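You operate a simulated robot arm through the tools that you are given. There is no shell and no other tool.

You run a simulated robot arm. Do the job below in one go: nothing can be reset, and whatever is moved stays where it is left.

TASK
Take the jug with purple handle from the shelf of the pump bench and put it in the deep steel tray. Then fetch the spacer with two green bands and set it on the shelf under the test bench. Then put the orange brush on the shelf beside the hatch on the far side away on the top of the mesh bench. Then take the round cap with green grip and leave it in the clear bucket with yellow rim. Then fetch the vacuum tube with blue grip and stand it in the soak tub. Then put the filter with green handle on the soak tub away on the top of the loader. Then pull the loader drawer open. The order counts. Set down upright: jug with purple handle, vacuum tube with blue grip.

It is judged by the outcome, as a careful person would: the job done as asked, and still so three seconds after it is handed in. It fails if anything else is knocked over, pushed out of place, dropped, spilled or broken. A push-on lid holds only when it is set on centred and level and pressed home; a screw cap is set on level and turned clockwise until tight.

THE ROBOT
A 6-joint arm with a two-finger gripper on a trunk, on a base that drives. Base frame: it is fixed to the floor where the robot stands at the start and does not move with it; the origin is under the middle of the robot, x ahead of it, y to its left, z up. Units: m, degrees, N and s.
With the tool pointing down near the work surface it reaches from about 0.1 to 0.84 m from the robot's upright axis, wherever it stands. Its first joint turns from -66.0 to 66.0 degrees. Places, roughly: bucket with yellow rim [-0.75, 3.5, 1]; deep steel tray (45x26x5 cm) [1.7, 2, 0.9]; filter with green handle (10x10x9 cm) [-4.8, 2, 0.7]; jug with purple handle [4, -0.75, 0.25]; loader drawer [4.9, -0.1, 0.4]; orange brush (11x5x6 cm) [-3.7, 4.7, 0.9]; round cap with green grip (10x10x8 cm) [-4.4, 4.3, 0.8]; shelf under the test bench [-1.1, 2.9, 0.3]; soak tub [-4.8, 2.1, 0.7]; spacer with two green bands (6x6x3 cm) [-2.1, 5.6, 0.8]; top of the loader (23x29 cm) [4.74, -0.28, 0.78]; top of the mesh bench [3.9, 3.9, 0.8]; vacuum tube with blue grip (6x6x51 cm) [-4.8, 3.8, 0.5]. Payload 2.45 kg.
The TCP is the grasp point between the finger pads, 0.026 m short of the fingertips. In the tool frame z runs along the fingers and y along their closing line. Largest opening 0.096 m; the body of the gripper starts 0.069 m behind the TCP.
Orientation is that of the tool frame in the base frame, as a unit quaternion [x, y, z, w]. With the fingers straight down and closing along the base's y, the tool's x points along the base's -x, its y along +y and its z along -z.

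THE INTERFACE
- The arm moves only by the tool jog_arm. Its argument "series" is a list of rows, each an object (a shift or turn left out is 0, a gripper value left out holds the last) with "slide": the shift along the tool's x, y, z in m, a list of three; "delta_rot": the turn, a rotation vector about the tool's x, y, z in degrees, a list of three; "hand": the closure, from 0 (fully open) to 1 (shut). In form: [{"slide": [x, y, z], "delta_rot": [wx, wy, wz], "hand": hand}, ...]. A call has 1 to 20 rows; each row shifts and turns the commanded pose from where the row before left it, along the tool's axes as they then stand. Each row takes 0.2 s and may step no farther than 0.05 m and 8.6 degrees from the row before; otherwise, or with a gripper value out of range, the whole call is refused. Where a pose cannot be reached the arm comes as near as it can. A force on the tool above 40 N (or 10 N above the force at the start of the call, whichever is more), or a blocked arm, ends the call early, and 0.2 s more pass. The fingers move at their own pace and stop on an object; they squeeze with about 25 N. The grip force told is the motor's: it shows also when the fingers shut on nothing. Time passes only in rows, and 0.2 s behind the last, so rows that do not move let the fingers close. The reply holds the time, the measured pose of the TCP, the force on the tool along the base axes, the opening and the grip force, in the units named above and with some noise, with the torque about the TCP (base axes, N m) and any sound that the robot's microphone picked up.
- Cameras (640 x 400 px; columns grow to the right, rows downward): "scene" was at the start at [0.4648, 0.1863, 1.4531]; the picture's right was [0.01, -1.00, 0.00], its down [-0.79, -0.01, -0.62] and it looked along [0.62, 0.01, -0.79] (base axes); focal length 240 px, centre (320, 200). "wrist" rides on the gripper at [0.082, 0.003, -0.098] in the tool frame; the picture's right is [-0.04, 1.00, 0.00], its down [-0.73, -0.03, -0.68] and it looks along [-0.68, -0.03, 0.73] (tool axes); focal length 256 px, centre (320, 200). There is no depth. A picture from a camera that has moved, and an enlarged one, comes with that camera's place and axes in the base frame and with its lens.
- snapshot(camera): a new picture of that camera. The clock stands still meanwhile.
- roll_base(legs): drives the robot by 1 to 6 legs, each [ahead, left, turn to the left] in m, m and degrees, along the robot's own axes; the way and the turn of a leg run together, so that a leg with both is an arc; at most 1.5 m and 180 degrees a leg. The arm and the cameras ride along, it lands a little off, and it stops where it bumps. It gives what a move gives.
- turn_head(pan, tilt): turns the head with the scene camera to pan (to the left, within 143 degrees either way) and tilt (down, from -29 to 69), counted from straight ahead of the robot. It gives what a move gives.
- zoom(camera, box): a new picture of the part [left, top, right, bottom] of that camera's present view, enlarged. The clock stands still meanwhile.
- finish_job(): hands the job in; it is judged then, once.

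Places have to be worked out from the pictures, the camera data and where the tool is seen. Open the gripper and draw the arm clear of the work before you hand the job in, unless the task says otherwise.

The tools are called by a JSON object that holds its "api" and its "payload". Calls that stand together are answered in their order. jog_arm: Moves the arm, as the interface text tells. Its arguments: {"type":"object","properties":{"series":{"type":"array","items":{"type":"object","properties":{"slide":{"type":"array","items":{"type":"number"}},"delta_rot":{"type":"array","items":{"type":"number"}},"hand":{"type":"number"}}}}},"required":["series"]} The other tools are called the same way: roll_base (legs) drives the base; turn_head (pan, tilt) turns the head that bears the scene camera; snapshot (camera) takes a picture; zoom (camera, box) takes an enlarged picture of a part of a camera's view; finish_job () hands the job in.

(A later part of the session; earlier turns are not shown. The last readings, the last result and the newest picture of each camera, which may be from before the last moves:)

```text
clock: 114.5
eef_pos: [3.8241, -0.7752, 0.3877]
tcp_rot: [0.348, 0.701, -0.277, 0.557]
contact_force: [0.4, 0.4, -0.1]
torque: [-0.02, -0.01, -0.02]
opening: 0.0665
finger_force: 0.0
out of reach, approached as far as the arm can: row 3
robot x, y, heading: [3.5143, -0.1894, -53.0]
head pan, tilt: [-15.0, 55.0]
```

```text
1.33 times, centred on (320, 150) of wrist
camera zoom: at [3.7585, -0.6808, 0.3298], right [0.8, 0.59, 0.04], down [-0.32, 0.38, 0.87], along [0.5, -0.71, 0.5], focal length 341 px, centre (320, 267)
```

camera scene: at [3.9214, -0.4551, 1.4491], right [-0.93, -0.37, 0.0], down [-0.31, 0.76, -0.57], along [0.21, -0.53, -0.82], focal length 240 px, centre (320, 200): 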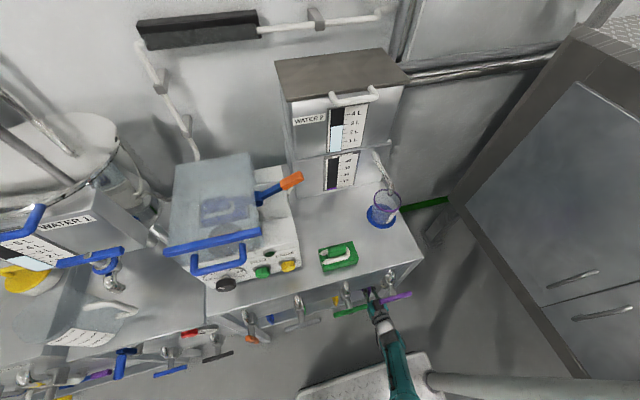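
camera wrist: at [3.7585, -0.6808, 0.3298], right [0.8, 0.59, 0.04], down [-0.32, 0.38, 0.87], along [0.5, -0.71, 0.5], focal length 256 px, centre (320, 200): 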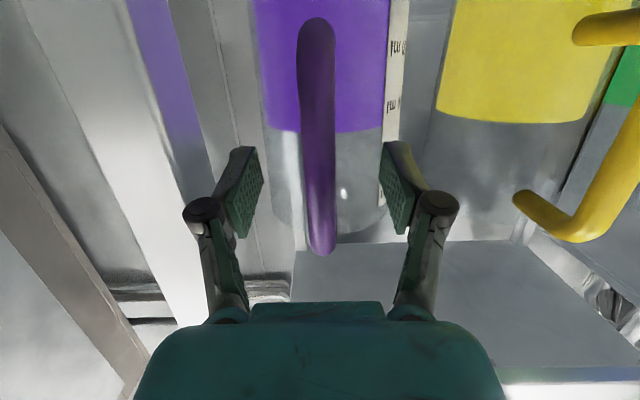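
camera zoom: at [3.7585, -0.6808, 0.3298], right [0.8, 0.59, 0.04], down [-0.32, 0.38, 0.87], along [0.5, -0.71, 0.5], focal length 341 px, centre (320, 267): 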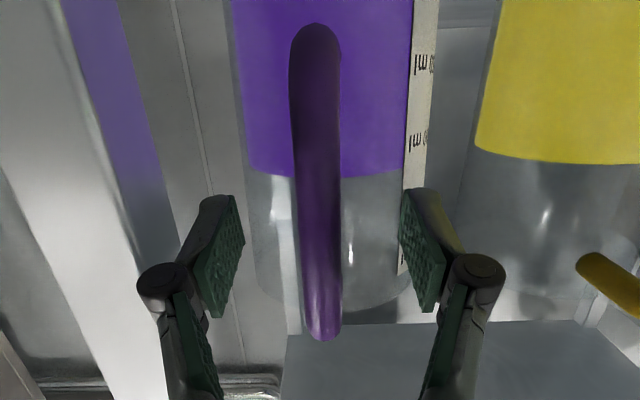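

The bar is about 15–18 mm thick and now lies at the middle of the pads. I close again and lift very gently.

{"api": "jog_arm", "payload": {"series": [{"hand": 1}, {}, {}, {}, {}]}}

{"api": "zoom", "payload": {"camera": "wrist", "box": [220, 0, 420, 300]}}

{"api": "jog_arm", "payload": {"series": [{"slide": [-0.005, 0, -0.0012]}, {"slide": [-0.005, 0, -0.0012]}, {}]}}

{"api": "zoom", "payload": {"camera": "wrist", "box": [220, 0, 420, 300]}}

```text
clock: 115.7
eef_pos: [3.8247, -0.7755, 0.3882]
tcp_rot: [0.349, 0.7, -0.278, 0.557]
contact_force: [-2.2, 0.9, 2.5]
torque: [-0.04, -0.06, -0.04]
opening: 0.0133
finger_force: 25.5
robot x, y, heading: [3.5169, -0.19, -53.2]
head pan, tilt: [-15.0, 55.0]
```

```text
1.33 times, centred on (320, 150) of wrist
camera zoom: at [3.7585, -0.6808, 0.3299], right [0.8, 0.59, 0.04], down [-0.32, 0.38, 0.87], along [0.5, -0.71, 0.5], focal length 341 px, centre (320, 267)
```

zoom: 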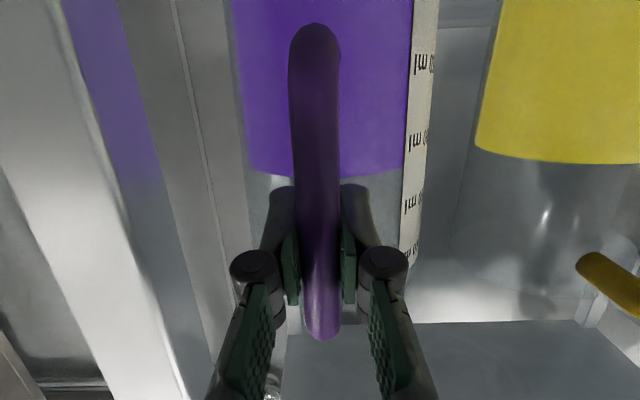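

```text
clock: 116.5
eef_pos: [3.8233, -0.7749, 0.3989]
tcp_rot: [0.35, 0.701, -0.278, 0.556]
contact_force: [-0.2, -0.5, -6.2]
torque: [0.47, 0.41, 0.0]
opening: 0.0133
finger_force: 24.7
robot x, y, heading: [3.5143, -0.1883, -53.2]
head pan, tilt: [-15.0, 55.0]
```

```text
1.33 times, centred on (320, 150) of wrist
camera zoom: at [3.7581, -0.6802, 0.3404], right [0.8, 0.59, 0.04], down [-0.32, 0.38, 0.87], along [0.5, -0.71, 0.49], focal length 341 px, centre (320, 267)
```

zoom: 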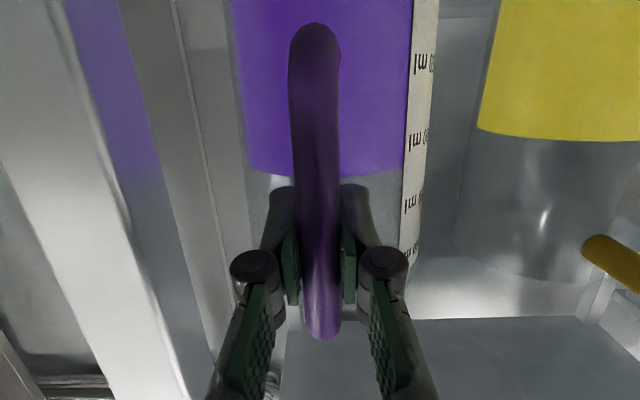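

This time the jug moves rigidly with the gripper (6.2 N, opening steady). I lift 3 cm more.

{"api": "jog_arm", "payload": {"series": [{"slide": [-0.0073, 0, -0.0017]}, {"slide": [-0.0073, 0, -0.0017]}, {"slide": [-0.0073, 0, -0.0017]}, {"slide": [-0.0073, 0, -0.0017]}, {}]}}

{"api": "zoom", "payload": {"camera": "wrist", "box": [220, 0, 420, 300]}}

```text
clock: 117.7
eef_pos: [3.8225, -0.7741, 0.428]
tcp_rot: [0.35, 0.701, -0.278, 0.556]
contact_force: [-0.2, -0.2, -7.1]
torque: [0.43, 0.37, 0.02]
opening: 0.0136
finger_force: 25.7
robot x, y, heading: [3.5134, -0.19, -53.0]
head pan, tilt: [-15.0, 55.0]
```

```text
1.33 times, centred on (320, 150) of wrist
camera zoom: at [3.7578, -0.6799, 0.3708], right [0.8, 0.59, 0.04], down [-0.32, 0.38, 0.87], along [0.5, -0.71, 0.49], focal length 341 px, centre (320, 267)
```

zoom: 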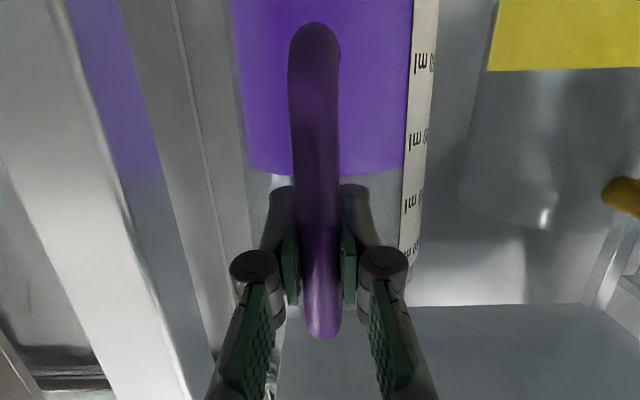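

The jug (≈7 N) is held rigid and level, 4 cm above the shelf. I back straight out 0.35 m.

{"api": "roll_base", "payload": {"legs": [[-0.35, 0, 0]]}}

{"api": "snapshot", "payload": {"camera": "scene"}}

{"api": "snapshot", "payload": {"camera": "wrist"}}

```text
clock: 119.9
eef_pos: [3.6128, -0.4997, 0.4294]
tcp_rot: [0.351, 0.7, -0.279, 0.556]
contact_force: [0.1, -0.5, -6.8]
torque: [0.5, 0.4, 0.01]
opening: 0.0135
finger_force: 25.1
robot x, y, heading: [3.304, 0.0904, -53.2]
head pan, tilt: [-15.0, 55.0]
```

```text
taken
camera scene: at [3.7129, -0.1792, 1.449], right [-0.93, -0.37, 0.0], down [-0.31, 0.76, -0.57], along [0.21, -0.53, -0.82], focal length 240 px, centre (320, 200)
```

scene: 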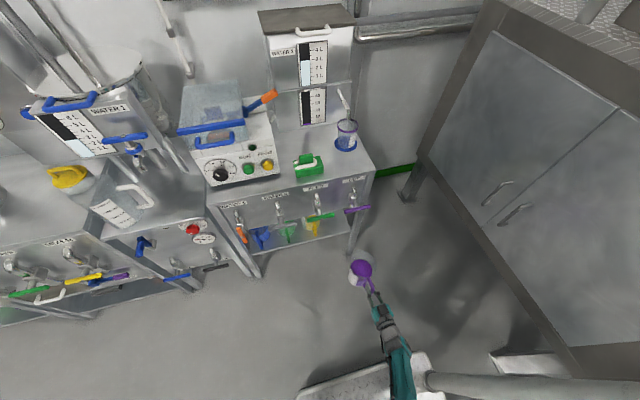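

```text
taken
camera wrist: at [3.5487, -0.4038, 0.3708], right [0.81, 0.59, 0.04], down [-0.32, 0.38, 0.87], along [0.5, -0.71, 0.49], focal length 256 px, centre (320, 200)
```

wrist: 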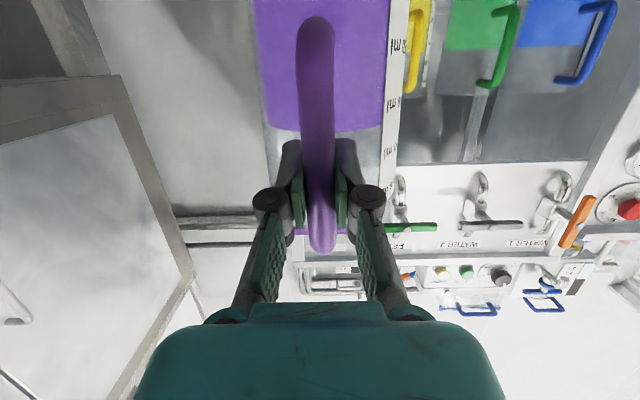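

The jug is out and level. I raise it straight up in small steps toward carrying height, watching the orientation.

{"api": "jog_arm", "payload": {"series": [{"slide": [-0.0195, 0, -0.0045]}, {"slide": [-0.0292, 0, -0.0068]}, {"slide": [-0.0292, 0, -0.0068]}, {"slide": [-0.0292, 0, -0.0068]}, {"slide": [-0.0292, 0, -0.0068]}, {"slide": [-0.0292, 0, -0.0068]}, {"slide": [-0.0292, 0, -0.0068]}, {"slide": [-0.0195, 0, -0.0045]}, {}]}}

```text
clock: 121.9
eef_pos: [3.6138, -0.4993, 0.6475]
tcp_rot: [0.35, 0.7, -0.278, 0.556]
contact_force: [0.1, -0.2, -6.7]
torque: [0.41, 0.36, -0.02]
opening: 0.0134
finger_force: 24.8
robot x, y, heading: [3.3057, 0.0875, -53.0]
head pan, tilt: [-15.0, 55.0]
```

All rigid. Now I travel without turning: strafe left to the corridor, then reverse up it past the mesh bench.

{"api": "roll_base", "payload": {"legs": [[0, 1.5, 0], [-1.32, 0, 0], [-1.32, 0, 0], [-1.32, 0, 0]]}}

{"api": "turn_head", "payload": {"pan": -45, "tilt": 30}}

{"api": "snapshot", "payload": {"camera": "scene"}}

{"api": "snapshot", "payload": {"camera": "wrist"}}

```text
clock: 147.9
eef_pos: [2.3947, 3.5469, 0.6488]
tcp_rot: [0.343, 0.704, -0.273, 0.559]
contact_force: [1.5, 0.0, -7.5]
torque: [0.43, 0.34, 0.01]
opening: 0.013
finger_force: 24.6
robot x, y, heading: [2.0732, 4.127, -51.9]
head pan, tilt: [-15.0, 55.0]
```

```text
clock: 148.9
eef_pos: [2.3938, 3.5452, 0.6466]
tcp_rot: [0.344, 0.703, -0.274, 0.558]
contact_force: [-0.3, 0.2, -7.4]
torque: [0.46, 0.36, 0.02]
opening: 0.0132
finger_force: 24.8
robot x, y, heading: [2.0767, 4.1284, -52.2]
head pan, tilt: [-45.0, 30.0]
```

```text
taken
camera scene: at [2.4482, 3.8439, 1.485], right [-0.99, 0.12, 0.0], down [0.06, 0.5, -0.87], along [-0.1, -0.86, -0.5], focal length 240 px, centre (320, 200)
```

scene: 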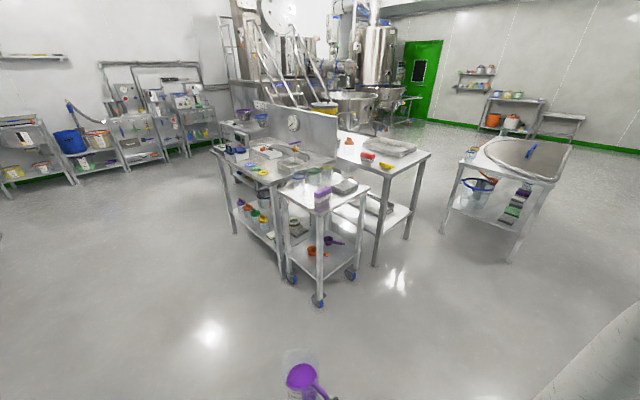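

```text
taken
camera wrist: at [2.3276, 3.6399, 0.59], right [0.79, 0.61, 0.04], down [-0.33, 0.37, 0.87], along [0.51, -0.7, 0.49], focal length 256 px, centre (320, 200)
```

wrist: 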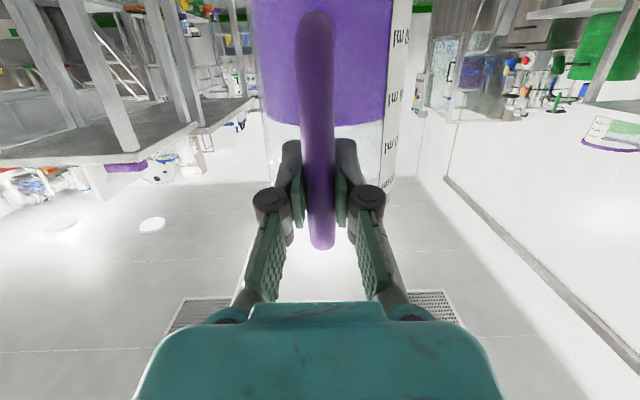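

The jug rides well. I zoom on the bench with the tray to see its free area.

{"api": "zoom", "payload": {"camera": "scene", "box": [240, 90, 440, 215]}}

```text
3.20 times, centred on (340, 152) of scene
camera zoom: at [2.4482, 3.8439, 1.485], right [-0.99, 0.12, 0.0], down [0.06, 0.5, -0.87], along [-0.1, -0.86, -0.5], focal length 768 px, centre (256, 352)
```

zoom: 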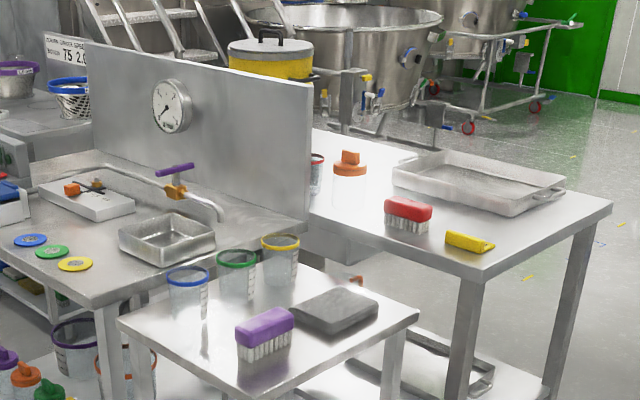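

The deep tray lies along v on the left end of the bench (u≈2.46–2.73, v≈0.37–0.82, rim z≈0.9). I raise the jug here in open space to check the arm can hold the pose at about z 1.1.

{"api": "jog_arm", "payload": {"series": [{"slide": [-0.0195, 0, -0.0045]}, {"slide": [-0.0292, 0, -0.0068]}, {"slide": [-0.0292, 0, -0.0068]}, {"slide": [-0.0292, 0, -0.0068]}, {"slide": [-0.0292, 0, -0.0068]}, {"slide": [-0.0292, 0, -0.0068]}, {"slide": [-0.0292, 0, -0.0068]}, {"slide": [-0.0195, 0, -0.0045]}, {}]}}

{"api": "jog_arm", "payload": {"series": [{"slide": [-0.0195, 0, -0.0045]}, {"slide": [-0.0292, 0, -0.0068]}, {"slide": [-0.0292, 0, -0.0068]}, {"slide": [-0.0292, 0, -0.0068]}, {"slide": [-0.0292, 0, -0.0068]}, {"slide": [-0.0292, 0, -0.0068]}, {"slide": [-0.0292, 0, -0.0068]}, {"slide": [-0.0195, 0, -0.0045]}, {}]}}

```text
clock: 150.9
eef_pos: [2.3922, 3.5465, 0.8684]
tcp_rot: [0.343, 0.704, -0.273, 0.559]
contact_force: [-0.5, -0.2, -6.5]
torque: [0.42, 0.4, 0.01]
opening: 0.0134
finger_force: 25.4
robot x, y, heading: [2.0696, 4.1272, -52.0]
head pan, tilt: [-45.0, 30.0]
```

```text
clock: 152.9
eef_pos: [2.3941, 3.4697, 1.0037]
tcp_rot: [0.343, 0.704, -0.272, 0.559]
contact_force: [0.3, 0.2, -7.7]
torque: [0.4, 0.39, -0.02]
opening: 0.0134
finger_force: 25.0
out of reach, approached as far as the arm can: row 3, 4, 5, 6, 7, 8
robot x, y, heading: [2.0716, 4.1255, -52.0]
head pan, tilt: [-45.0, 30.0]
```

At height the arm only holds this pose farther out (it slid to 0.72 m ahead, orientation kept). I extend forward 0.12 m to see the reach at this level.

{"api": "jog_arm", "payload": {"series": [{"slide": [-0.007, 0, 0.029]}, {"slide": [-0.007, 0, 0.029]}, {"slide": [-0.007, 0, 0.029]}, {"slide": [-0.007, 0, 0.029]}, {}]}}

```text
clock: 154.1
eef_pos: [2.468, 3.3775, 1.0065]
tcp_rot: [0.343, 0.704, -0.273, 0.559]
contact_force: [0.7, 0.6, -9.2]
torque: [0.42, 0.39, -0.02]
opening: 0.0132
finger_force: 24.8
robot x, y, heading: [2.0711, 4.1308, -52.0]
head pan, tilt: [-45.0, 30.0]
```

Fine out to 0.84 m ahead. I raise 7 cm more to have clearance over the tray rim.

{"api": "jog_arm", "payload": {"series": [{"slide": [-0.0195, 0, -0.0045]}, {"slide": [-0.0244, 0, -0.0056]}, {"slide": [-0.0244, 0, -0.0056]}, {}]}}

```text
clock: 155.1
eef_pos: [2.4701, 3.3769, 1.0743]
tcp_rot: [0.342, 0.704, -0.272, 0.56]
contact_force: [0.3, -0.5, -6.6]
torque: [0.42, 0.41, -0.01]
opening: 0.0133
finger_force: 24.2
robot x, y, heading: [2.0757, 4.1243, -52.1]
head pan, tilt: [-45.0, 30.0]
```

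Now I strafe right 1.4 m to line up with the tray, then look.

{"api": "roll_base", "payload": {"legs": [[0, -1.4, -1]]}}

{"api": "turn_head", "payload": {"pan": -10, "tilt": 40}}

{"api": "snapshot", "payload": {"camera": "scene"}}

```text
clock: 162.0
eef_pos: [1.384, 2.5228, 1.0756]
tcp_rot: [0.341, 0.705, -0.271, 0.56]
contact_force: [-0.5, -0.4, -7.5]
torque: [0.42, 0.36, 0.01]
opening: 0.0136
finger_force: 25.4
robot x, y, heading: [0.9869, 3.2699, -51.7]
head pan, tilt: [-45.0, 30.0]
```

```text
clock: 163.0
eef_pos: [1.3843, 2.5222, 1.0754]
tcp_rot: [0.341, 0.705, -0.271, 0.559]
contact_force: [0.4, 0.2, -7.8]
torque: [0.43, 0.38, -0.04]
opening: 0.0135
finger_force: 24.5
robot x, y, heading: [0.9843, 3.2678, -51.6]
head pan, tilt: [-10.0, 40.0]
```

```text
taken
camera scene: at [1.4106, 3.0038, 1.4697], right [-0.88, -0.47, 0.0], down [-0.3, 0.57, -0.77], along [0.36, -0.67, -0.64], focal length 240 px, centre (320, 200)
```

scene: 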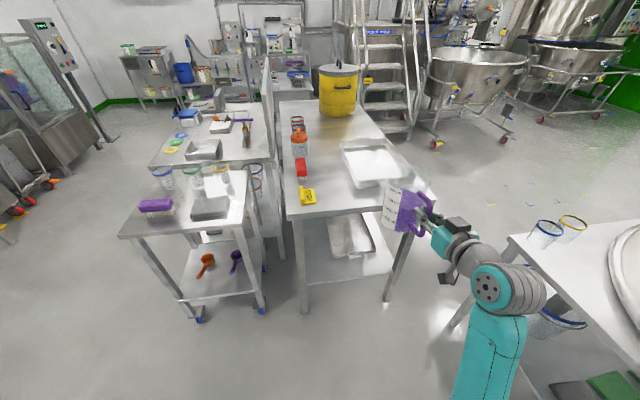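

I zoom on the tray to fix its outline from this viewpoint.

{"api": "zoom", "payload": {"camera": "scene", "box": [280, 110, 440, 260]}}

```text
2.67 times, centred on (360, 185) of scene
camera zoom: at [1.4106, 3.0038, 1.4697], right [-0.88, -0.47, 0.0], down [-0.3, 0.57, -0.77], along [0.36, -0.67, -0.64], focal length 640 px, centre (213, 240)
```

zoom: 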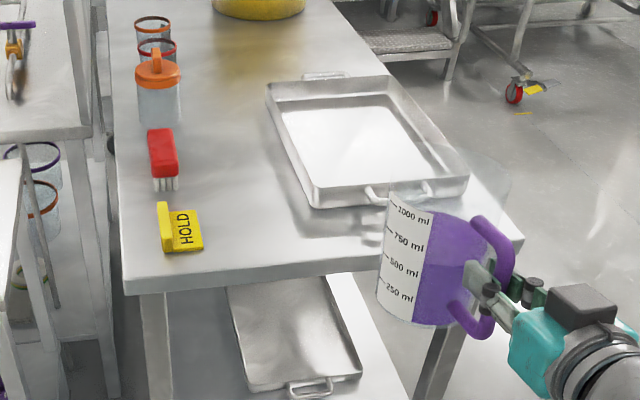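

The tray's inside spans about u 2.39–2.63, v 0.39–0.73 with rim z≈0.87. I drive so the jug hangs above its middle (forward 0.57, right 0.11).

{"api": "roll_base", "payload": {"legs": [[0.57, -0.11, -1]]}}

{"api": "turn_head", "payload": {"pan": -15, "tilt": 50}}

{"api": "snapshot", "payload": {"camera": "scene"}}

{"api": "zoom", "payload": {"camera": "scene", "box": [260, 60, 460, 260]}}

{"api": "snapshot", "payload": {"camera": "wrist"}}

```text
clock: 166.3
eef_pos: [1.6431, 2.0042, 1.0759]
tcp_rot: [0.344, 0.704, -0.273, 0.558]
contact_force: [0.1, 1.2, -7.2]
torque: [0.41, 0.4, -0.01]
opening: 0.0136
finger_force: 24.9
robot x, y, heading: [1.2502, 2.7548, -52.2]
head pan, tilt: [-10.0, 40.0]
```

```text
clock: 167.0
eef_pos: [1.6417, 2.0039, 1.0745]
tcp_rot: [0.345, 0.703, -0.274, 0.558]
contact_force: [1.2, -0.3, -7.7]
torque: [0.44, 0.39, 0.04]
opening: 0.0132
finger_force: 24.9
robot x, y, heading: [1.2492, 2.7546, -52.3]
head pan, tilt: [-15.0, 50.0]
```

```text
taken
camera scene: at [1.6635, 2.4891, 1.4556], right [-0.92, -0.39, 0.0], down [-0.3, 0.71, -0.64], along [0.25, -0.59, -0.77], focal length 240 px, centre (320, 200)
```

scene: 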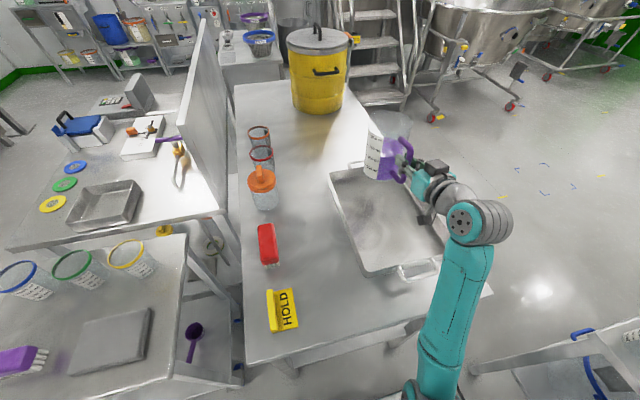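

```text
2.00 times, centred on (360, 160) of scene
camera zoom: at [1.6635, 2.4891, 1.4556], right [-0.92, -0.39, 0.0], down [-0.3, 0.71, -0.64], along [0.25, -0.59, -0.77], focal length 480 px, centre (240, 280)
```

zoom: 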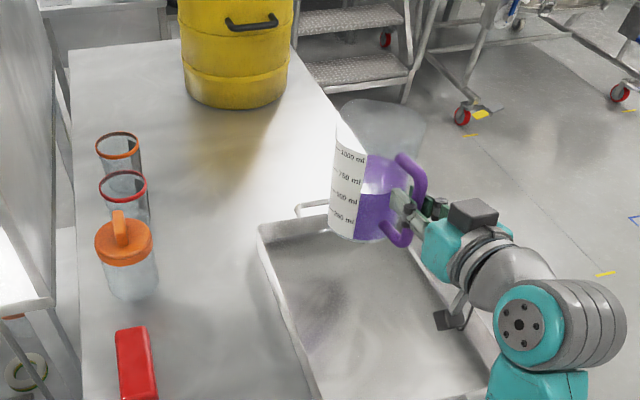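

```text
taken
camera wrist: at [1.5755, 2.0971, 1.0173], right [0.8, 0.61, 0.04], down [-0.33, 0.37, 0.87], along [0.51, -0.7, 0.49], focal length 256 px, centre (320, 200)
```

wrist: 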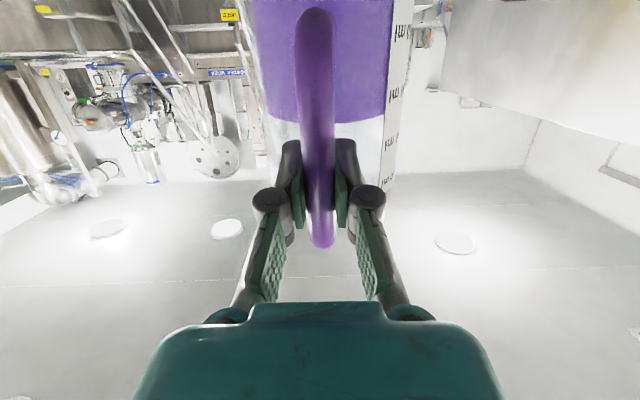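

The jug hangs over the tray (TCP u=2.516, v=0.618; tray v≈0.41–0.78). I nudge forward 2 cm and lower 12 cm.

{"api": "jog_arm", "payload": {"series": [{"slide": [-0.0045, 0, 0.0195]}, {"slide": [0.0195, 0, 0.0045]}, {"slide": [0.0195, 0, 0.0045]}, {"slide": [0.0195, 0, 0.0045]}, {"slide": [0.0195, 0, 0.0045]}, {"slide": [0.0195, 0, 0.0045]}, {"slide": [0.0146, 0, 0.0034]}, {}]}}

{"api": "zoom", "payload": {"camera": "scene", "box": [260, 60, 500, 300]}}

```text
clock: 168.8
eef_pos: [1.6559, 1.9881, 0.9612]
tcp_rot: [0.342, 0.702, -0.275, 0.561]
contact_force: [-3.3, 2.7, 19.3]
torque: [-0.28, -0.3, -0.01]
opening: 0.0133
finger_force: 24.4
robot x, y, heading: [1.2477, 2.7539, -52.0]
head pan, tilt: [-15.0, 50.0]
```

```text
1.67 times, centred on (380, 180) of scene
camera zoom: at [1.663, 2.49, 1.4558], right [-0.92, -0.39, 0.0], down [-0.3, 0.71, -0.64], along [0.25, -0.59, -0.77], focal length 400 px, centre (220, 233)
```

zoom: 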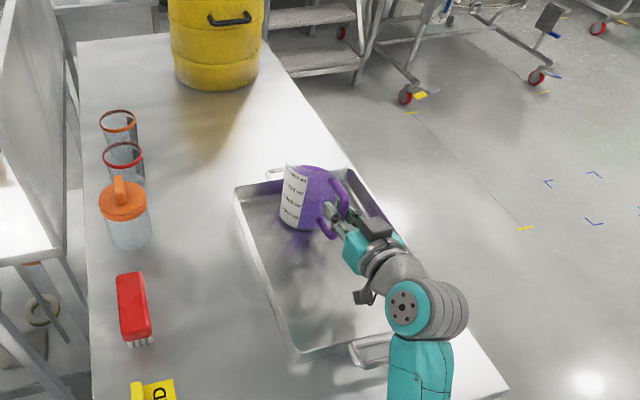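

The jug is on the tray floor (force up 19 N). I relieve the pressure a few mm, then open.

{"api": "jog_arm", "payload": {"series": [{"slide": [-0.002, 0, -0.0005]}, {}]}}

{"api": "zoom", "payload": {"camera": "wrist", "box": [220, 0, 420, 300]}}

```text
clock: 169.4
eef_pos: [1.6552, 1.9896, 0.9602]
tcp_rot: [0.344, 0.704, -0.273, 0.558]
contact_force: [2.3, -1.5, 7.9]
torque: [-0.34, -0.34, 0.03]
opening: 0.0132
finger_force: 24.9
robot x, y, heading: [1.2518, 2.7515, -52.3]
head pan, tilt: [-15.0, 50.0]
```

```text
1.33 times, centred on (320, 150) of wrist
camera zoom: at [1.5882, 2.0826, 0.9035], right [0.79, 0.61, 0.04], down [-0.33, 0.37, 0.87], along [0.51, -0.7, 0.49], focal length 341 px, centre (320, 267)
```

zoom: 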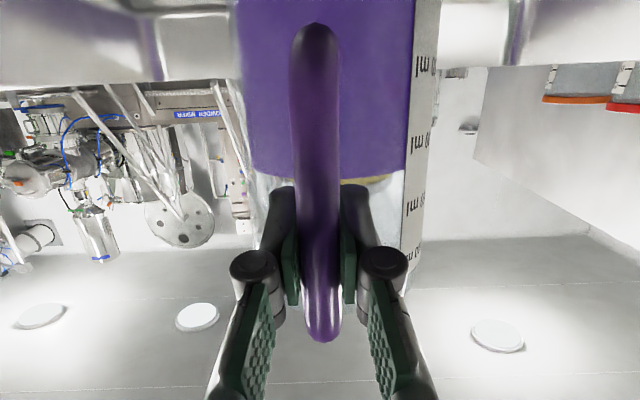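

Slight residual pressure remains; I raise 2 mm more and open the gripper slowly.

{"api": "jog_arm", "payload": {"series": [{"slide": [-0.002, 0, -0.0005]}, {}, {"hand": 0.8}, {"hand": 0.5}, {"hand": 0.3}, {}]}}

{"api": "snapshot", "payload": {"camera": "wrist"}}

{"api": "zoom", "payload": {"camera": "scene", "box": [260, 60, 500, 300]}}

```text
clock: 170.8
eef_pos: [1.6555, 1.9867, 0.9645]
tcp_rot: [0.344, 0.703, -0.274, 0.558]
contact_force: [0.0, 0.2, 0.3]
torque: [-0.01, -0.04, -0.02]
opening: 0.0672
finger_force: 0.1
robot x, y, heading: [1.2483, 2.7569, -52.1]
head pan, tilt: [-15.0, 50.0]
```

```text
taken
camera wrist: at [1.5881, 2.0821, 0.9062], right [0.8, 0.61, 0.04], down [-0.33, 0.37, 0.87], along [0.51, -0.7, 0.49], focal length 256 px, centre (320, 200)
```

wrist: 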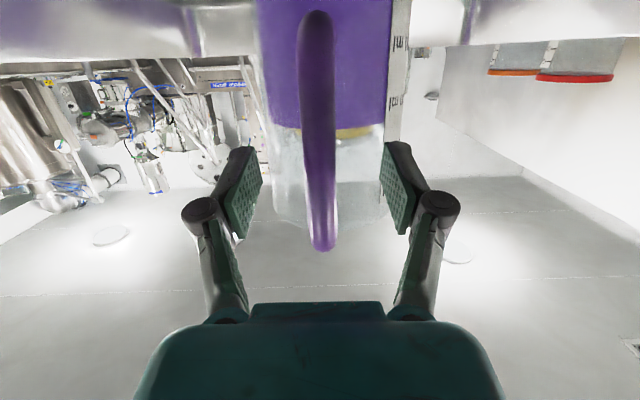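

```text
1.67 times, centred on (380, 180) of scene
camera zoom: at [1.6633, 2.4894, 1.4556], right [-0.92, -0.39, 0.0], down [-0.3, 0.71, -0.64], along [0.25, -0.59, -0.77], focal length 400 px, centre (220, 233)
```

zoom: 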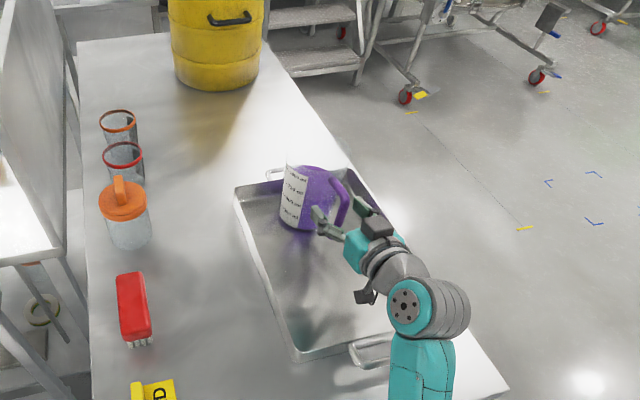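

The jug stands upright in the tray. I lift the open gripper straight up past the handle, then draw back.

{"api": "jog_arm", "payload": {"series": [{"slide": [-0.0195, 0, -0.0045]}, {"slide": [-0.0292, 0, -0.0068]}, {"slide": [-0.0292, 0, -0.0068]}, {"slide": [-0.0292, 0, -0.0068]}, {"slide": [0.007, 0, -0.039]}, {}]}}

{"api": "zoom", "payload": {"camera": "scene", "box": [260, 60, 500, 300]}}

```text
clock: 172.2
eef_pos: [1.6319, 2.0195, 1.077]
tcp_rot: [0.344, 0.703, -0.274, 0.559]
contact_force: [0.3, -0.3, 0.0]
torque: [0.01, -0.01, 0.01]
opening: 0.0671
finger_force: 0.0
robot x, y, heading: [1.2459, 2.7586, -52.1]
head pan, tilt: [-15.0, 50.0]
```

```text
1.67 times, centred on (380, 180) of scene
camera zoom: at [1.6634, 2.4893, 1.4556], right [-0.92, -0.39, 0.0], down [-0.3, 0.71, -0.64], along [0.25, -0.59, -0.77], focal length 400 px, centre (220, 233)
```

zoom: 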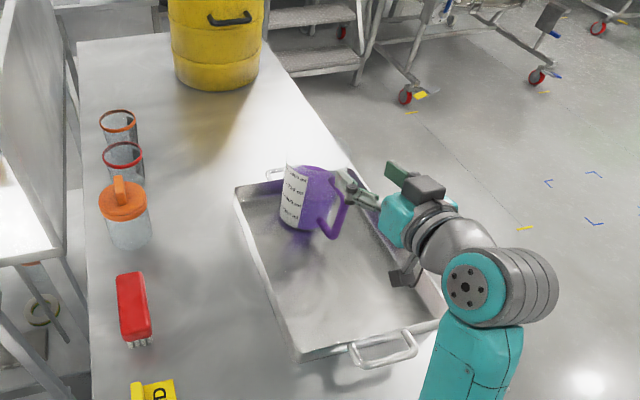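

Task 1 is placed. I back away from the bench, then bring the tool back to pointing down and closer in for travel.

{"api": "roll_base", "payload": {"legs": [[-0.62, 0, 0]]}}

{"api": "jog_arm", "payload": {"series": [{"delta_rot": [0, 8, 0], "hand": 0}, {"delta_rot": [0, 8, 0]}, {"delta_rot": [0, 8, 0]}, {"delta_rot": [0, 8, 0]}, {"delta_rot": [0, 8, 0]}, {"delta_rot": [0, 8, 0]}, {"delta_rot": [0, 8, 0]}, {"delta_rot": [0, 8, 0]}, {"delta_rot": [0, 8, 0]}, {"delta_rot": [0, 5, 0]}, {"slide": [0.045, 0, 0.02]}, {"slide": [0.045, 0, 0.02]}, {"slide": [0.045, 0, 0.02]}, {"slide": [0.045, 0, 0.02]}, {"slide": [0.045, 0, 0.02]}, {"slide": [0.045, 0, 0.02]}]}}

```text
clock: 175.7
eef_pos: [1.2519, 2.5063, 1.0774]
tcp_rot: [0.345, 0.703, -0.275, 0.558]
contact_force: [-0.3, -0.2, 0.0]
torque: [-0.01, 0.01, -0.05]
opening: 0.0672
finger_force: 0.2
robot x, y, heading: [0.8682, 3.239, -52.4]
head pan, tilt: [-15.0, 50.0]
```

```text
clock: 179.1
eef_pos: [1.1525, 2.5731, 0.7086]
tcp_rot: [0.442, 0.897, 0.001, 0.0]
contact_force: [-0.4, -0.5, 0.1]
torque: [-0.01, -0.01, -0.02]
opening: 0.0961
finger_force: 0.1
out of reach, approached as far as the arm can: row 4, 5, 6, 7, 8, 9, 10, 11, 12
robot x, y, heading: [0.8741, 3.2381, -52.3]
head pan, tilt: [-15.0, 50.0]
```

Tool points down again. I retract it further, strafe into the open corridor, turn around to face the back wall and drive up, then look.

{"api": "jog_arm", "payload": {"series": [{"slide": [0.05, 0, 0]}, {"slide": [0.05, 0, 0]}, {"slide": [0.05, 0, 0]}, {"slide": [0.05, 0, 0]}]}}

{"api": "roll_base", "payload": {"legs": [[0, 1.5, 0], [0, 0, 179], [1.2, 0, 0], [0.9, 0, 0]]}}

{"api": "turn_head", "payload": {"pan": 30, "tilt": 20}}

{"api": "snapshot", "payload": {"camera": "scene"}}

{"api": "turn_head", "payload": {"pan": 75, "tilt": 20}}

{"api": "snapshot", "payload": {"camera": "scene"}}

```text
clock: 180.1
eef_pos: [1.0326, 2.732, 0.7075]
tcp_rot: [0.442, 0.897, -0.001, -0.001]
contact_force: [0.3, 0.4, -0.3]
torque: [0.01, 0.0, -0.01]
opening: 0.0962
finger_force: 0.1
robot x, y, heading: [0.872, 3.2448, -52.4]
head pan, tilt: [-15.0, 50.0]
```

```text
clock: 204.9
eef_pos: [0.4775, 6.1861, 0.7085]
tcp_rot: [0.914, -0.406, 0.001, 0.001]
contact_force: [0.3, 0.6, -0.8]
torque: [-0.01, -0.02, -0.03]
opening: 0.0959
finger_force: 0.1
robot x, y, heading: [0.6783, 5.6898, 132.3]
head pan, tilt: [-15.0, 50.0]
```

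```text
clock: 206.0
eef_pos: [0.4781, 6.1853, 0.7085]
tcp_rot: [0.914, -0.406, 0.001, 0.001]
contact_force: [0.0, -0.4, 0.1]
torque: [-0.01, 0.01, -0.03]
opening: 0.0959
finger_force: 0.0
robot x, y, heading: [0.6798, 5.6929, 132.2]
head pan, tilt: [30.0, 20.0]
```

```text
taken
camera scene: at [0.1911, 5.8849, 1.5011], right [0.31, 0.95, 0.0], down [0.33, -0.1, -0.94], along [-0.89, 0.29, -0.34], focal length 240 px, centre (320, 200)
```

scene: 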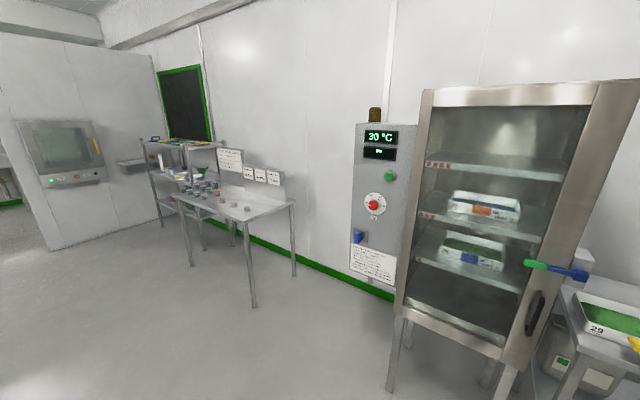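

```text
clock: 207.1
eef_pos: [0.4782, 6.1864, 0.7074]
tcp_rot: [0.914, -0.406, 0.001, 0.001]
contact_force: [0.3, 0.1, 0.4]
torque: [0.0, -0.02, 0.03]
opening: 0.0959
finger_force: 0.1
robot x, y, heading: [0.6786, 5.6915, 132.2]
head pan, tilt: [75.0, 20.0]
```

```text
taken
camera scene: at [0.1969, 5.8138, 1.5012], right [-0.46, 0.89, 0.0], down [0.3, 0.16, -0.94], along [-0.84, -0.43, -0.34], focal length 240 px, centre (320, 200)
```

scene: 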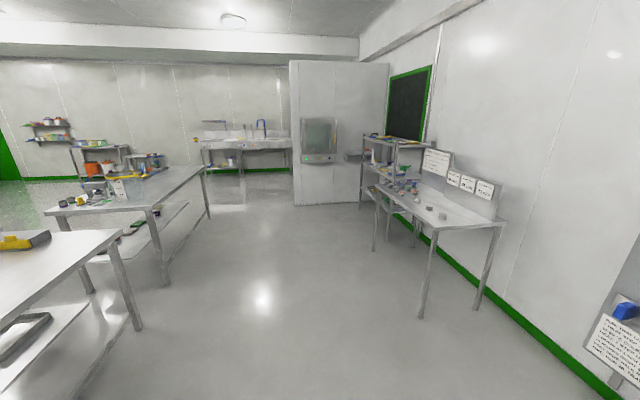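

The spacer table stands along the wall (front edge v≈5.55, u≈1.34–2.34). I zoom in on its items.

{"api": "zoom", "payload": {"camera": "scene", "box": [350, 130, 510, 230]}}

```text
4.00 times, centred on (430, 180) of scene
camera zoom: at [0.1969, 5.8138, 1.5012], right [-0.46, 0.89, 0.0], down [0.3, 0.16, -0.94], along [-0.84, -0.43, -0.34], focal length 959 px, centre (-120, 280)
```

zoom: 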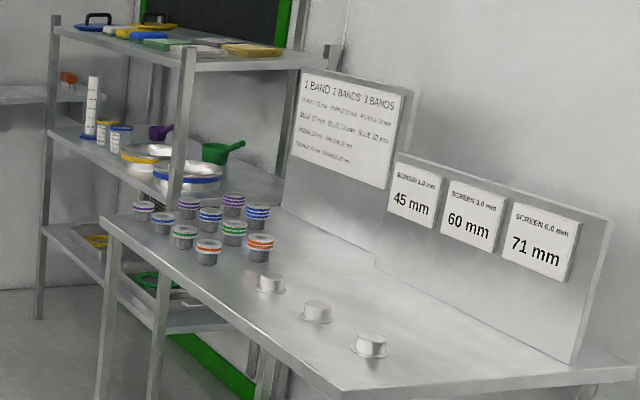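

The spacers stand in a grid by colour and band count. I drive in front of the table to see them from close.

{"api": "roll_base", "payload": {"legs": [[0.3, 0, -5], [0, 1.1, 0], [0, 1.05, 0], [0.45, 0, 0]]}}

{"api": "turn_head", "payload": {"pan": 0, "tilt": 40}}

{"api": "snapshot", "payload": {"camera": "scene"}}

```text
clock: 221.7
eef_pos: [-1.6397, 5.4907, 0.7091]
tcp_rot: [0.896, -0.444, 0.001, 0.001]
contact_force: [0.5, -0.7, -0.6]
torque: [0.0, -0.01, 0.03]
opening: 0.096
finger_force: 0.0
robot x, y, heading: [-1.4773, 4.9816, 127.1]
head pan, tilt: [75.0, 20.0]
```

```text
clock: 223.1
eef_pos: [-1.64, 5.491, 0.7076]
tcp_rot: [0.896, -0.444, 0.001, 0.0]
contact_force: [0.3, -0.9, 0.2]
torque: [-0.01, -0.01, 0.02]
opening: 0.0959
finger_force: 0.1
robot x, y, heading: [-1.4789, 4.9796, 127.1]
head pan, tilt: [0.0, 40.0]
```

```text
taken
camera scene: at [-1.9176, 5.2475, 1.4698], right [0.8, 0.61, 0.0], down [0.39, -0.51, -0.77], along [-0.46, 0.61, -0.64], focal length 240 px, centre (320, 200)
```

scene: 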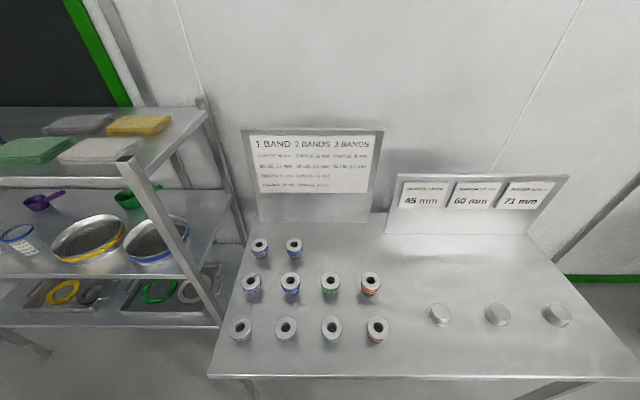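

I zoom in to count bands on the green ones.

{"api": "zoom", "payload": {"camera": "scene", "box": [220, 225, 400, 350]}}

{"api": "zoom", "payload": {"camera": "scene", "box": [240, 130, 390, 200]}}

```text
3.20 times, centred on (310, 288) of scene
camera zoom: at [-1.9176, 5.2475, 1.4698], right [0.8, 0.61, 0.0], down [0.39, -0.51, -0.77], along [-0.46, 0.61, -0.64], focal length 768 px, centre (352, -80)
```

zoom: 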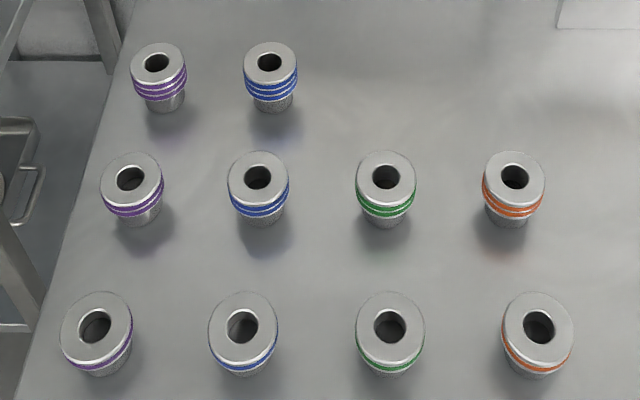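

```text
4.27 times, centred on (315, 165) of scene
camera zoom: at [-1.9176, 5.2475, 1.4698], right [0.8, 0.61, 0.0], down [0.39, -0.51, -0.77], along [-0.46, 0.61, -0.64], focal length 1023 px, centre (341, 349)
```

zoom: 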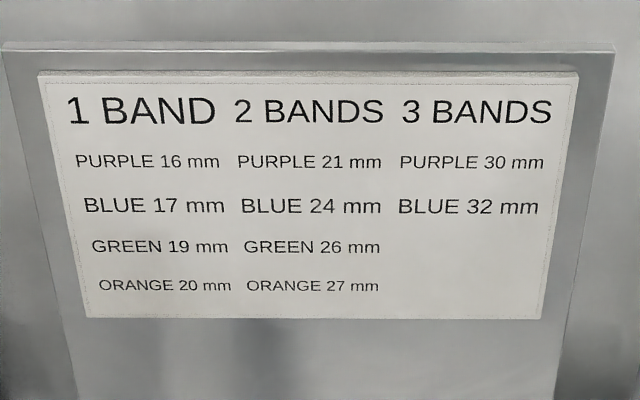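

The green two-band spacer is second row, third column at about u=1.647, v=5.758, top z≈0.8. I raise the tool well above the table, then drive ahead 0.12 m.

{"api": "jog_arm", "payload": {"series": [{"slide": [0, 0, -0.05]}, {"slide": [0, 0, -0.05]}, {"slide": [0, 0, -0.05]}, {"slide": [0, 0, -0.05]}, {"slide": [0, 0, -0.05]}, {}]}}

{"api": "roll_base", "payload": {"legs": [[0.12, 0, 0]]}}

{"api": "snapshot", "payload": {"camera": "wrist"}}

```text
clock: 224.5
eef_pos: [-1.641, 5.4558, 0.7454]
tcp_rot: [0.896, -0.444, 0.0, -0.004]
contact_force: [-0.6, 0.8, -0.3]
torque: [-0.02, -0.01, 0.01]
opening: 0.0959
finger_force: 0.1
out of reach, approached as far as the arm can: row 1, 2, 3, 4, 5
robot x, y, heading: [-1.4829, 4.9829, 127.3]
head pan, tilt: [0.0, 40.0]
```

```text
clock: 225.8
eef_pos: [-1.7133, 5.5512, 0.7467]
tcp_rot: [0.895, -0.446, -0.001, -0.003]
contact_force: [0.7, -0.3, 0.0]
torque: [0.02, 0.0, 0.01]
opening: 0.0961
finger_force: 0.1
robot x, y, heading: [-1.554, 5.0741, 127.1]
head pan, tilt: [0.0, 40.0]
```

```text
taken
camera wrist: at [-1.6659, 5.4849, 0.8436], right [-0.82, -0.57, -0.01], down [-0.42, 0.6, 0.68], along [-0.39, 0.56, -0.73], focal length 256 px, centre (320, 200)
```

wrist: 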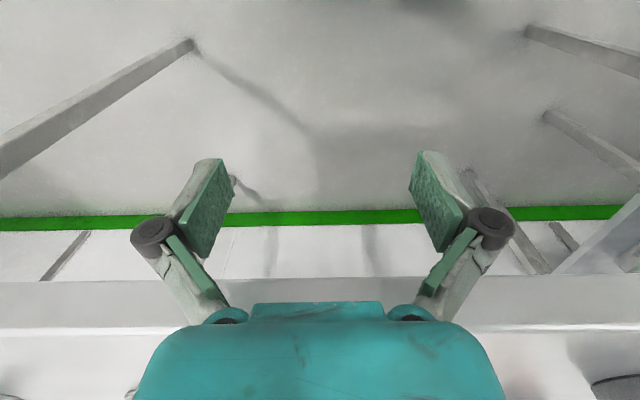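

At this short distance the down-pointing tool can't go higher. I back off 0.25 m, extend the arm outward and try raising there.

{"api": "roll_base", "payload": {"legs": [[-0.25, 0, 0]]}}

{"api": "jog_arm", "payload": {"series": [{"slide": [-0.05, 0, 0]}, {"slide": [-0.05, 0, 0]}, {"slide": [-0.05, 0, 0]}, {"slide": [-0.05, 0, 0]}, {"slide": [0, 0, -0.05]}, {"slide": [0, 0, -0.05]}, {"slide": [0, 0, -0.05]}, {"slide": [0, 0, -0.05]}, {}]}}

```text
clock: 227.6
eef_pos: [-1.5633, 5.3555, 0.7458]
tcp_rot: [0.895, -0.445, 0.0, -0.003]
contact_force: [-0.5, -0.1, -0.1]
torque: [-0.03, 0.0, 0.03]
opening: 0.0962
finger_force: 0.0
robot x, y, heading: [-1.4046, 4.8808, 127.3]
head pan, tilt: [0.0, 40.0]
```

```text
clock: 229.6
eef_pos: [-1.6849, 5.5123, 0.7259]
tcp_rot: [0.895, -0.446, -0.001, -0.004]
contact_force: [0.4, 0.0, 0.1]
torque: [0.0, -0.01, -0.02]
opening: 0.096
finger_force: 0.1
out of reach, approached as far as the arm can: row 1, 2, 3, 5, 6, 7, 8
robot x, y, heading: [-1.4065, 4.8805, 127.1]
head pan, tilt: [0.0, 40.0]
```

The down-pointing tool seems limited to z≈0.73 in this arm posture. I look at the arm itself to understand the geometry.

{"api": "turn_head", "payload": {"pan": -40, "tilt": 60}}

{"api": "snapshot", "payload": {"camera": "scene"}}

{"api": "turn_head", "payload": {"pan": -90, "tilt": 50}}

{"api": "snapshot", "payload": {"camera": "scene"}}

```text
clock: 230.6
eef_pos: [-1.6847, 5.5111, 0.7251]
tcp_rot: [0.896, -0.445, -0.001, -0.004]
contact_force: [-1.1, 0.4, 0.6]
torque: [-0.02, -0.01, -0.01]
opening: 0.096
finger_force: 0.0
robot x, y, heading: [-1.4055, 4.8785, 127.1]
head pan, tilt: [-40.0, 60.0]
```

```text
taken
camera scene: at [-1.7863, 5.1462, 1.4431], right [1.0, -0.05, 0.0], down [-0.04, -0.86, -0.5], along [0.02, 0.5, -0.87], focal length 240 px, centre (320, 200)
```

scene: 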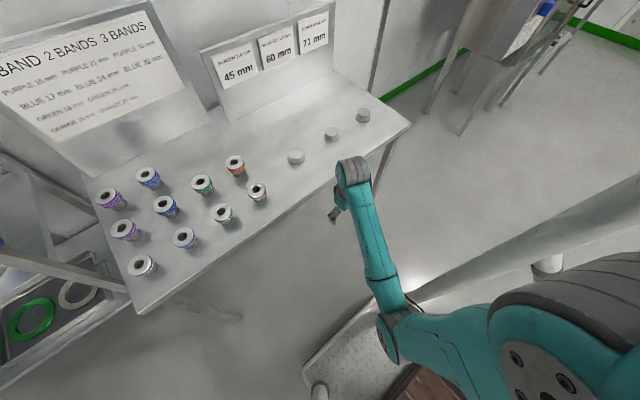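

```text
clock: 231.8
eef_pos: [-1.6855, 5.5122, 0.7259]
tcp_rot: [0.895, -0.445, -0.001, -0.005]
contact_force: [0.5, 0.9, 0.2]
torque: [-0.02, 0.02, 0.01]
opening: 0.0962
finger_force: 0.0
robot x, y, heading: [-1.4081, 4.8814, 127.1]
head pan, tilt: [-90.0, 50.0]
```

```text
taken
camera scene: at [-1.7282, 5.1261, 1.4556], right [0.6, -0.8, 0.0], down [-0.61, -0.46, -0.64], along [0.51, 0.39, -0.77], focal length 240 px, centre (320, 200)
```

scene: 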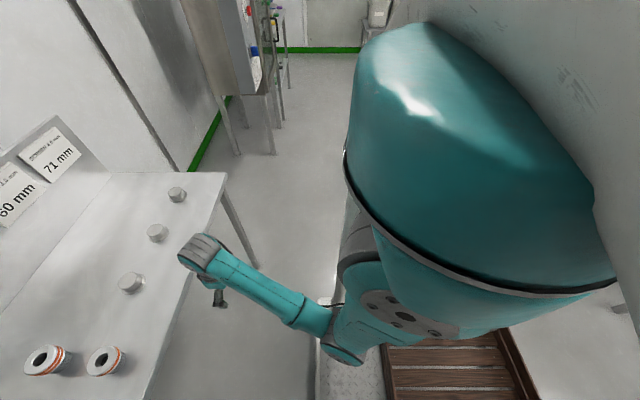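

The elbow hangs low, so a straight-down wrist limits height. I try a 30° forward tilt and raise, still short of the table.

{"api": "jog_arm", "payload": {"series": [{"delta_rot": [0, -7.5, 0]}, {"delta_rot": [0, -7.5, 0]}, {"delta_rot": [0, -7.5, 0]}, {"delta_rot": [0, -7.5, 0]}, {}]}}

{"api": "jog_arm", "payload": {"series": [{"slide": [-0.02, 0, -0.0346]}, {"slide": [-0.02, 0, -0.0346]}, {"slide": [-0.02, 0, -0.0346]}, {"slide": [-0.02, 0, -0.0346]}, {"slide": [-0.02, 0, -0.0346]}, {}]}}

```text
clock: 233.0
eef_pos: [-1.6849, 5.5131, 0.7233]
tcp_rot: [0.865, -0.429, -0.232, -0.119]
contact_force: [0.6, 0.9, 0.5]
torque: [0.01, 0.04, 0.02]
opening: 0.096
finger_force: 0.2
robot x, y, heading: [-1.406, 4.8812, 127.3]
head pan, tilt: [-90.0, 50.0]
```

```text
clock: 234.4
eef_pos: [-1.6881, 5.513, 0.9127]
tcp_rot: [0.865, -0.429, -0.232, -0.119]
contact_force: [-0.1, -0.2, -0.4]
torque: [-0.03, -0.01, 0.01]
opening: 0.0958
finger_force: 0.0
out of reach, approached as far as the arm can: row 5
robot x, y, heading: [-1.4069, 4.8789, 127.1]
head pan, tilt: [-90.0, 50.0]
```

With 30° tilt I reach z 0.91. I drive ahead 0.25 m so the tool is over the table, then look with the wrist camera.

{"api": "roll_base", "payload": {"legs": [[0.25, 0, 0]]}}

{"api": "jog_arm", "payload": {"series": [{"slide": [0, 0.045, 0]}, {"slide": [0, 0.045, 0]}, {"slide": [0, 0.045, 0]}, {"slide": [0, 0.045, 0]}, {"slide": [0, 0.045, 0]}, {"slide": [0, 0.045, 0]}, {}]}}

{"api": "snapshot", "payload": {"camera": "wrist"}}

{"api": "turn_head", "payload": {"pan": 0, "tilt": 50}}

{"api": "snapshot", "payload": {"camera": "scene"}}

```text
clock: 236.2
eef_pos: [-1.8365, 5.7133, 0.9123]
tcp_rot: [0.864, -0.431, -0.232, -0.119]
contact_force: [-0.2, -0.4, 0.6]
torque: [0.03, 0.0, 0.0]
opening: 0.096
finger_force: 0.0
robot x, y, heading: [-1.5566, 5.0816, 126.8]
head pan, tilt: [-90.0, 50.0]
```

```text
clock: 237.8
eef_pos: [-2.0583, 5.5624, 0.9031]
tcp_rot: [0.864, -0.43, -0.232, -0.119]
contact_force: [0.7, 0.9, 0.5]
torque: [-0.05, 0.02, 0.0]
opening: 0.0961
finger_force: 0.0
out of reach, approached as far as the arm can: row 2, 3
robot x, y, heading: [-1.5555, 5.0804, 127.0]
head pan, tilt: [-90.0, 50.0]
```

```text
taken
camera wrist: at [-1.9875, 5.4661, 0.9461], right [-0.82, -0.57, 0.01], down [-0.16, 0.25, 0.96], along [-0.55, 0.78, -0.29], focal length 256 px, centre (320, 200)
```

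wrist: 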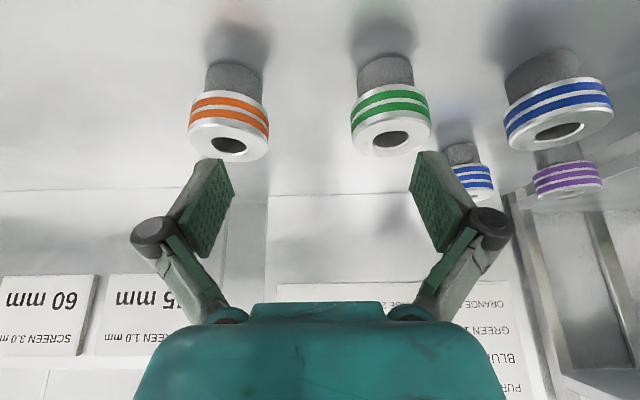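

```text
clock: 239.5
eef_pos: [-2.0581, 5.5641, 0.9038]
tcp_rot: [0.865, -0.43, -0.231, -0.118]
contact_force: [0.1, -0.2, 0.2]
torque: [-0.01, 0.02, -0.02]
opening: 0.096
finger_force: 0.0
robot x, y, heading: [-1.5583, 5.0768, 126.9]
head pan, tilt: [0.0, 50.0]
```

```text
taken
camera scene: at [-1.9866, 5.3416, 1.4556], right [0.8, 0.6, 0.0], down [0.46, -0.61, -0.64], along [-0.39, 0.51, -0.77], focal length 240 px, centre (320, 200)
```

scene: 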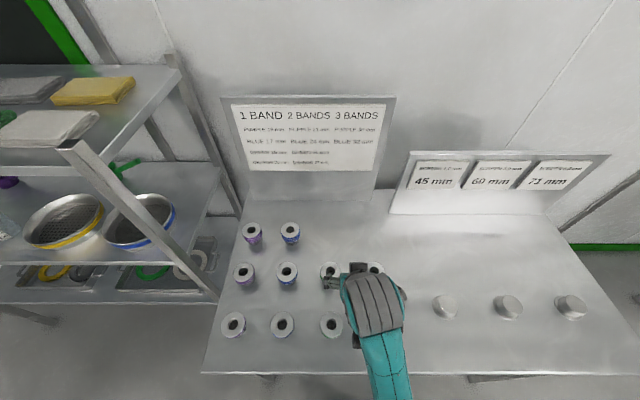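

Triangulating the scene and wrist views: the ring's top is at z≈0.853, u≈1.644, v≈5.726, outer diameter ≈5.7 cm, seated on a narrower knurled base. I move above it (left 4.8 cm, forward 4 cm) and check.

{"api": "jog_arm", "payload": {"series": [{"slide": [-0.0173, 0.024, 0.01]}, {"slide": [-0.0173, 0.024, 0.01]}, {}]}}

{"api": "snapshot", "payload": {"camera": "wrist"}}

{"api": "zoom", "payload": {"camera": "scene", "box": [220, 200, 420, 350]}}

```text
clock: 240.3
eef_pos: [-2.1196, 5.565, 0.9036]
tcp_rot: [0.864, -0.43, -0.233, -0.119]
contact_force: [-0.2, -0.2, 0.2]
torque: [-0.02, -0.01, 0.0]
opening: 0.0959
finger_force: 0.1
robot x, y, heading: [-1.5532, 5.0762, 127.0]
head pan, tilt: [0.0, 50.0]
```

```text
taken
camera wrist: at [-2.0506, 5.469, 0.9466], right [-0.82, -0.57, 0.01], down [-0.16, 0.25, 0.96], along [-0.55, 0.78, -0.29], focal length 256 px, centre (320, 200)
```

wrist: 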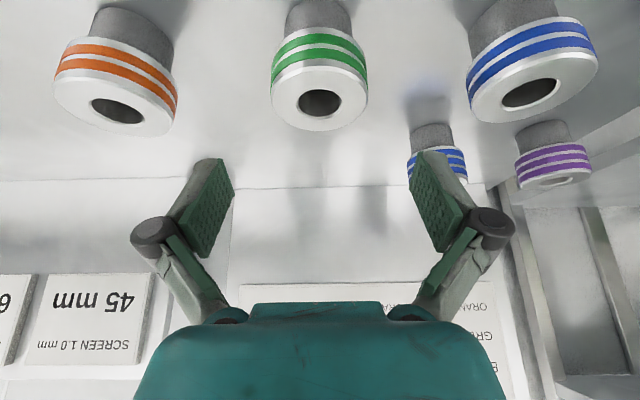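

```text
2.67 times, centred on (320, 275) of scene
camera zoom: at [-1.9866, 5.3416, 1.4556], right [0.8, 0.6, 0.0], down [0.46, -0.61, -0.64], along [-0.39, 0.51, -0.77], focal length 640 px, centre (320, 0)
```

zoom: 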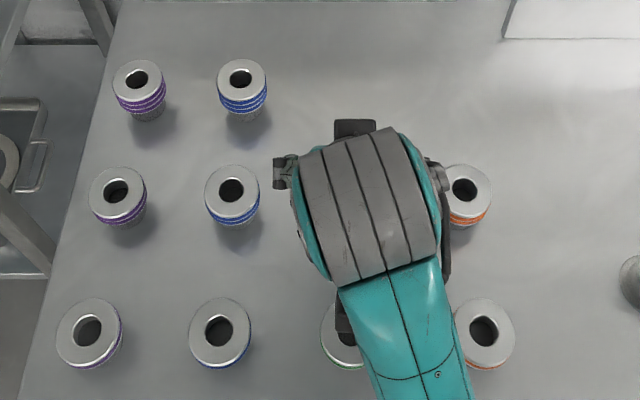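

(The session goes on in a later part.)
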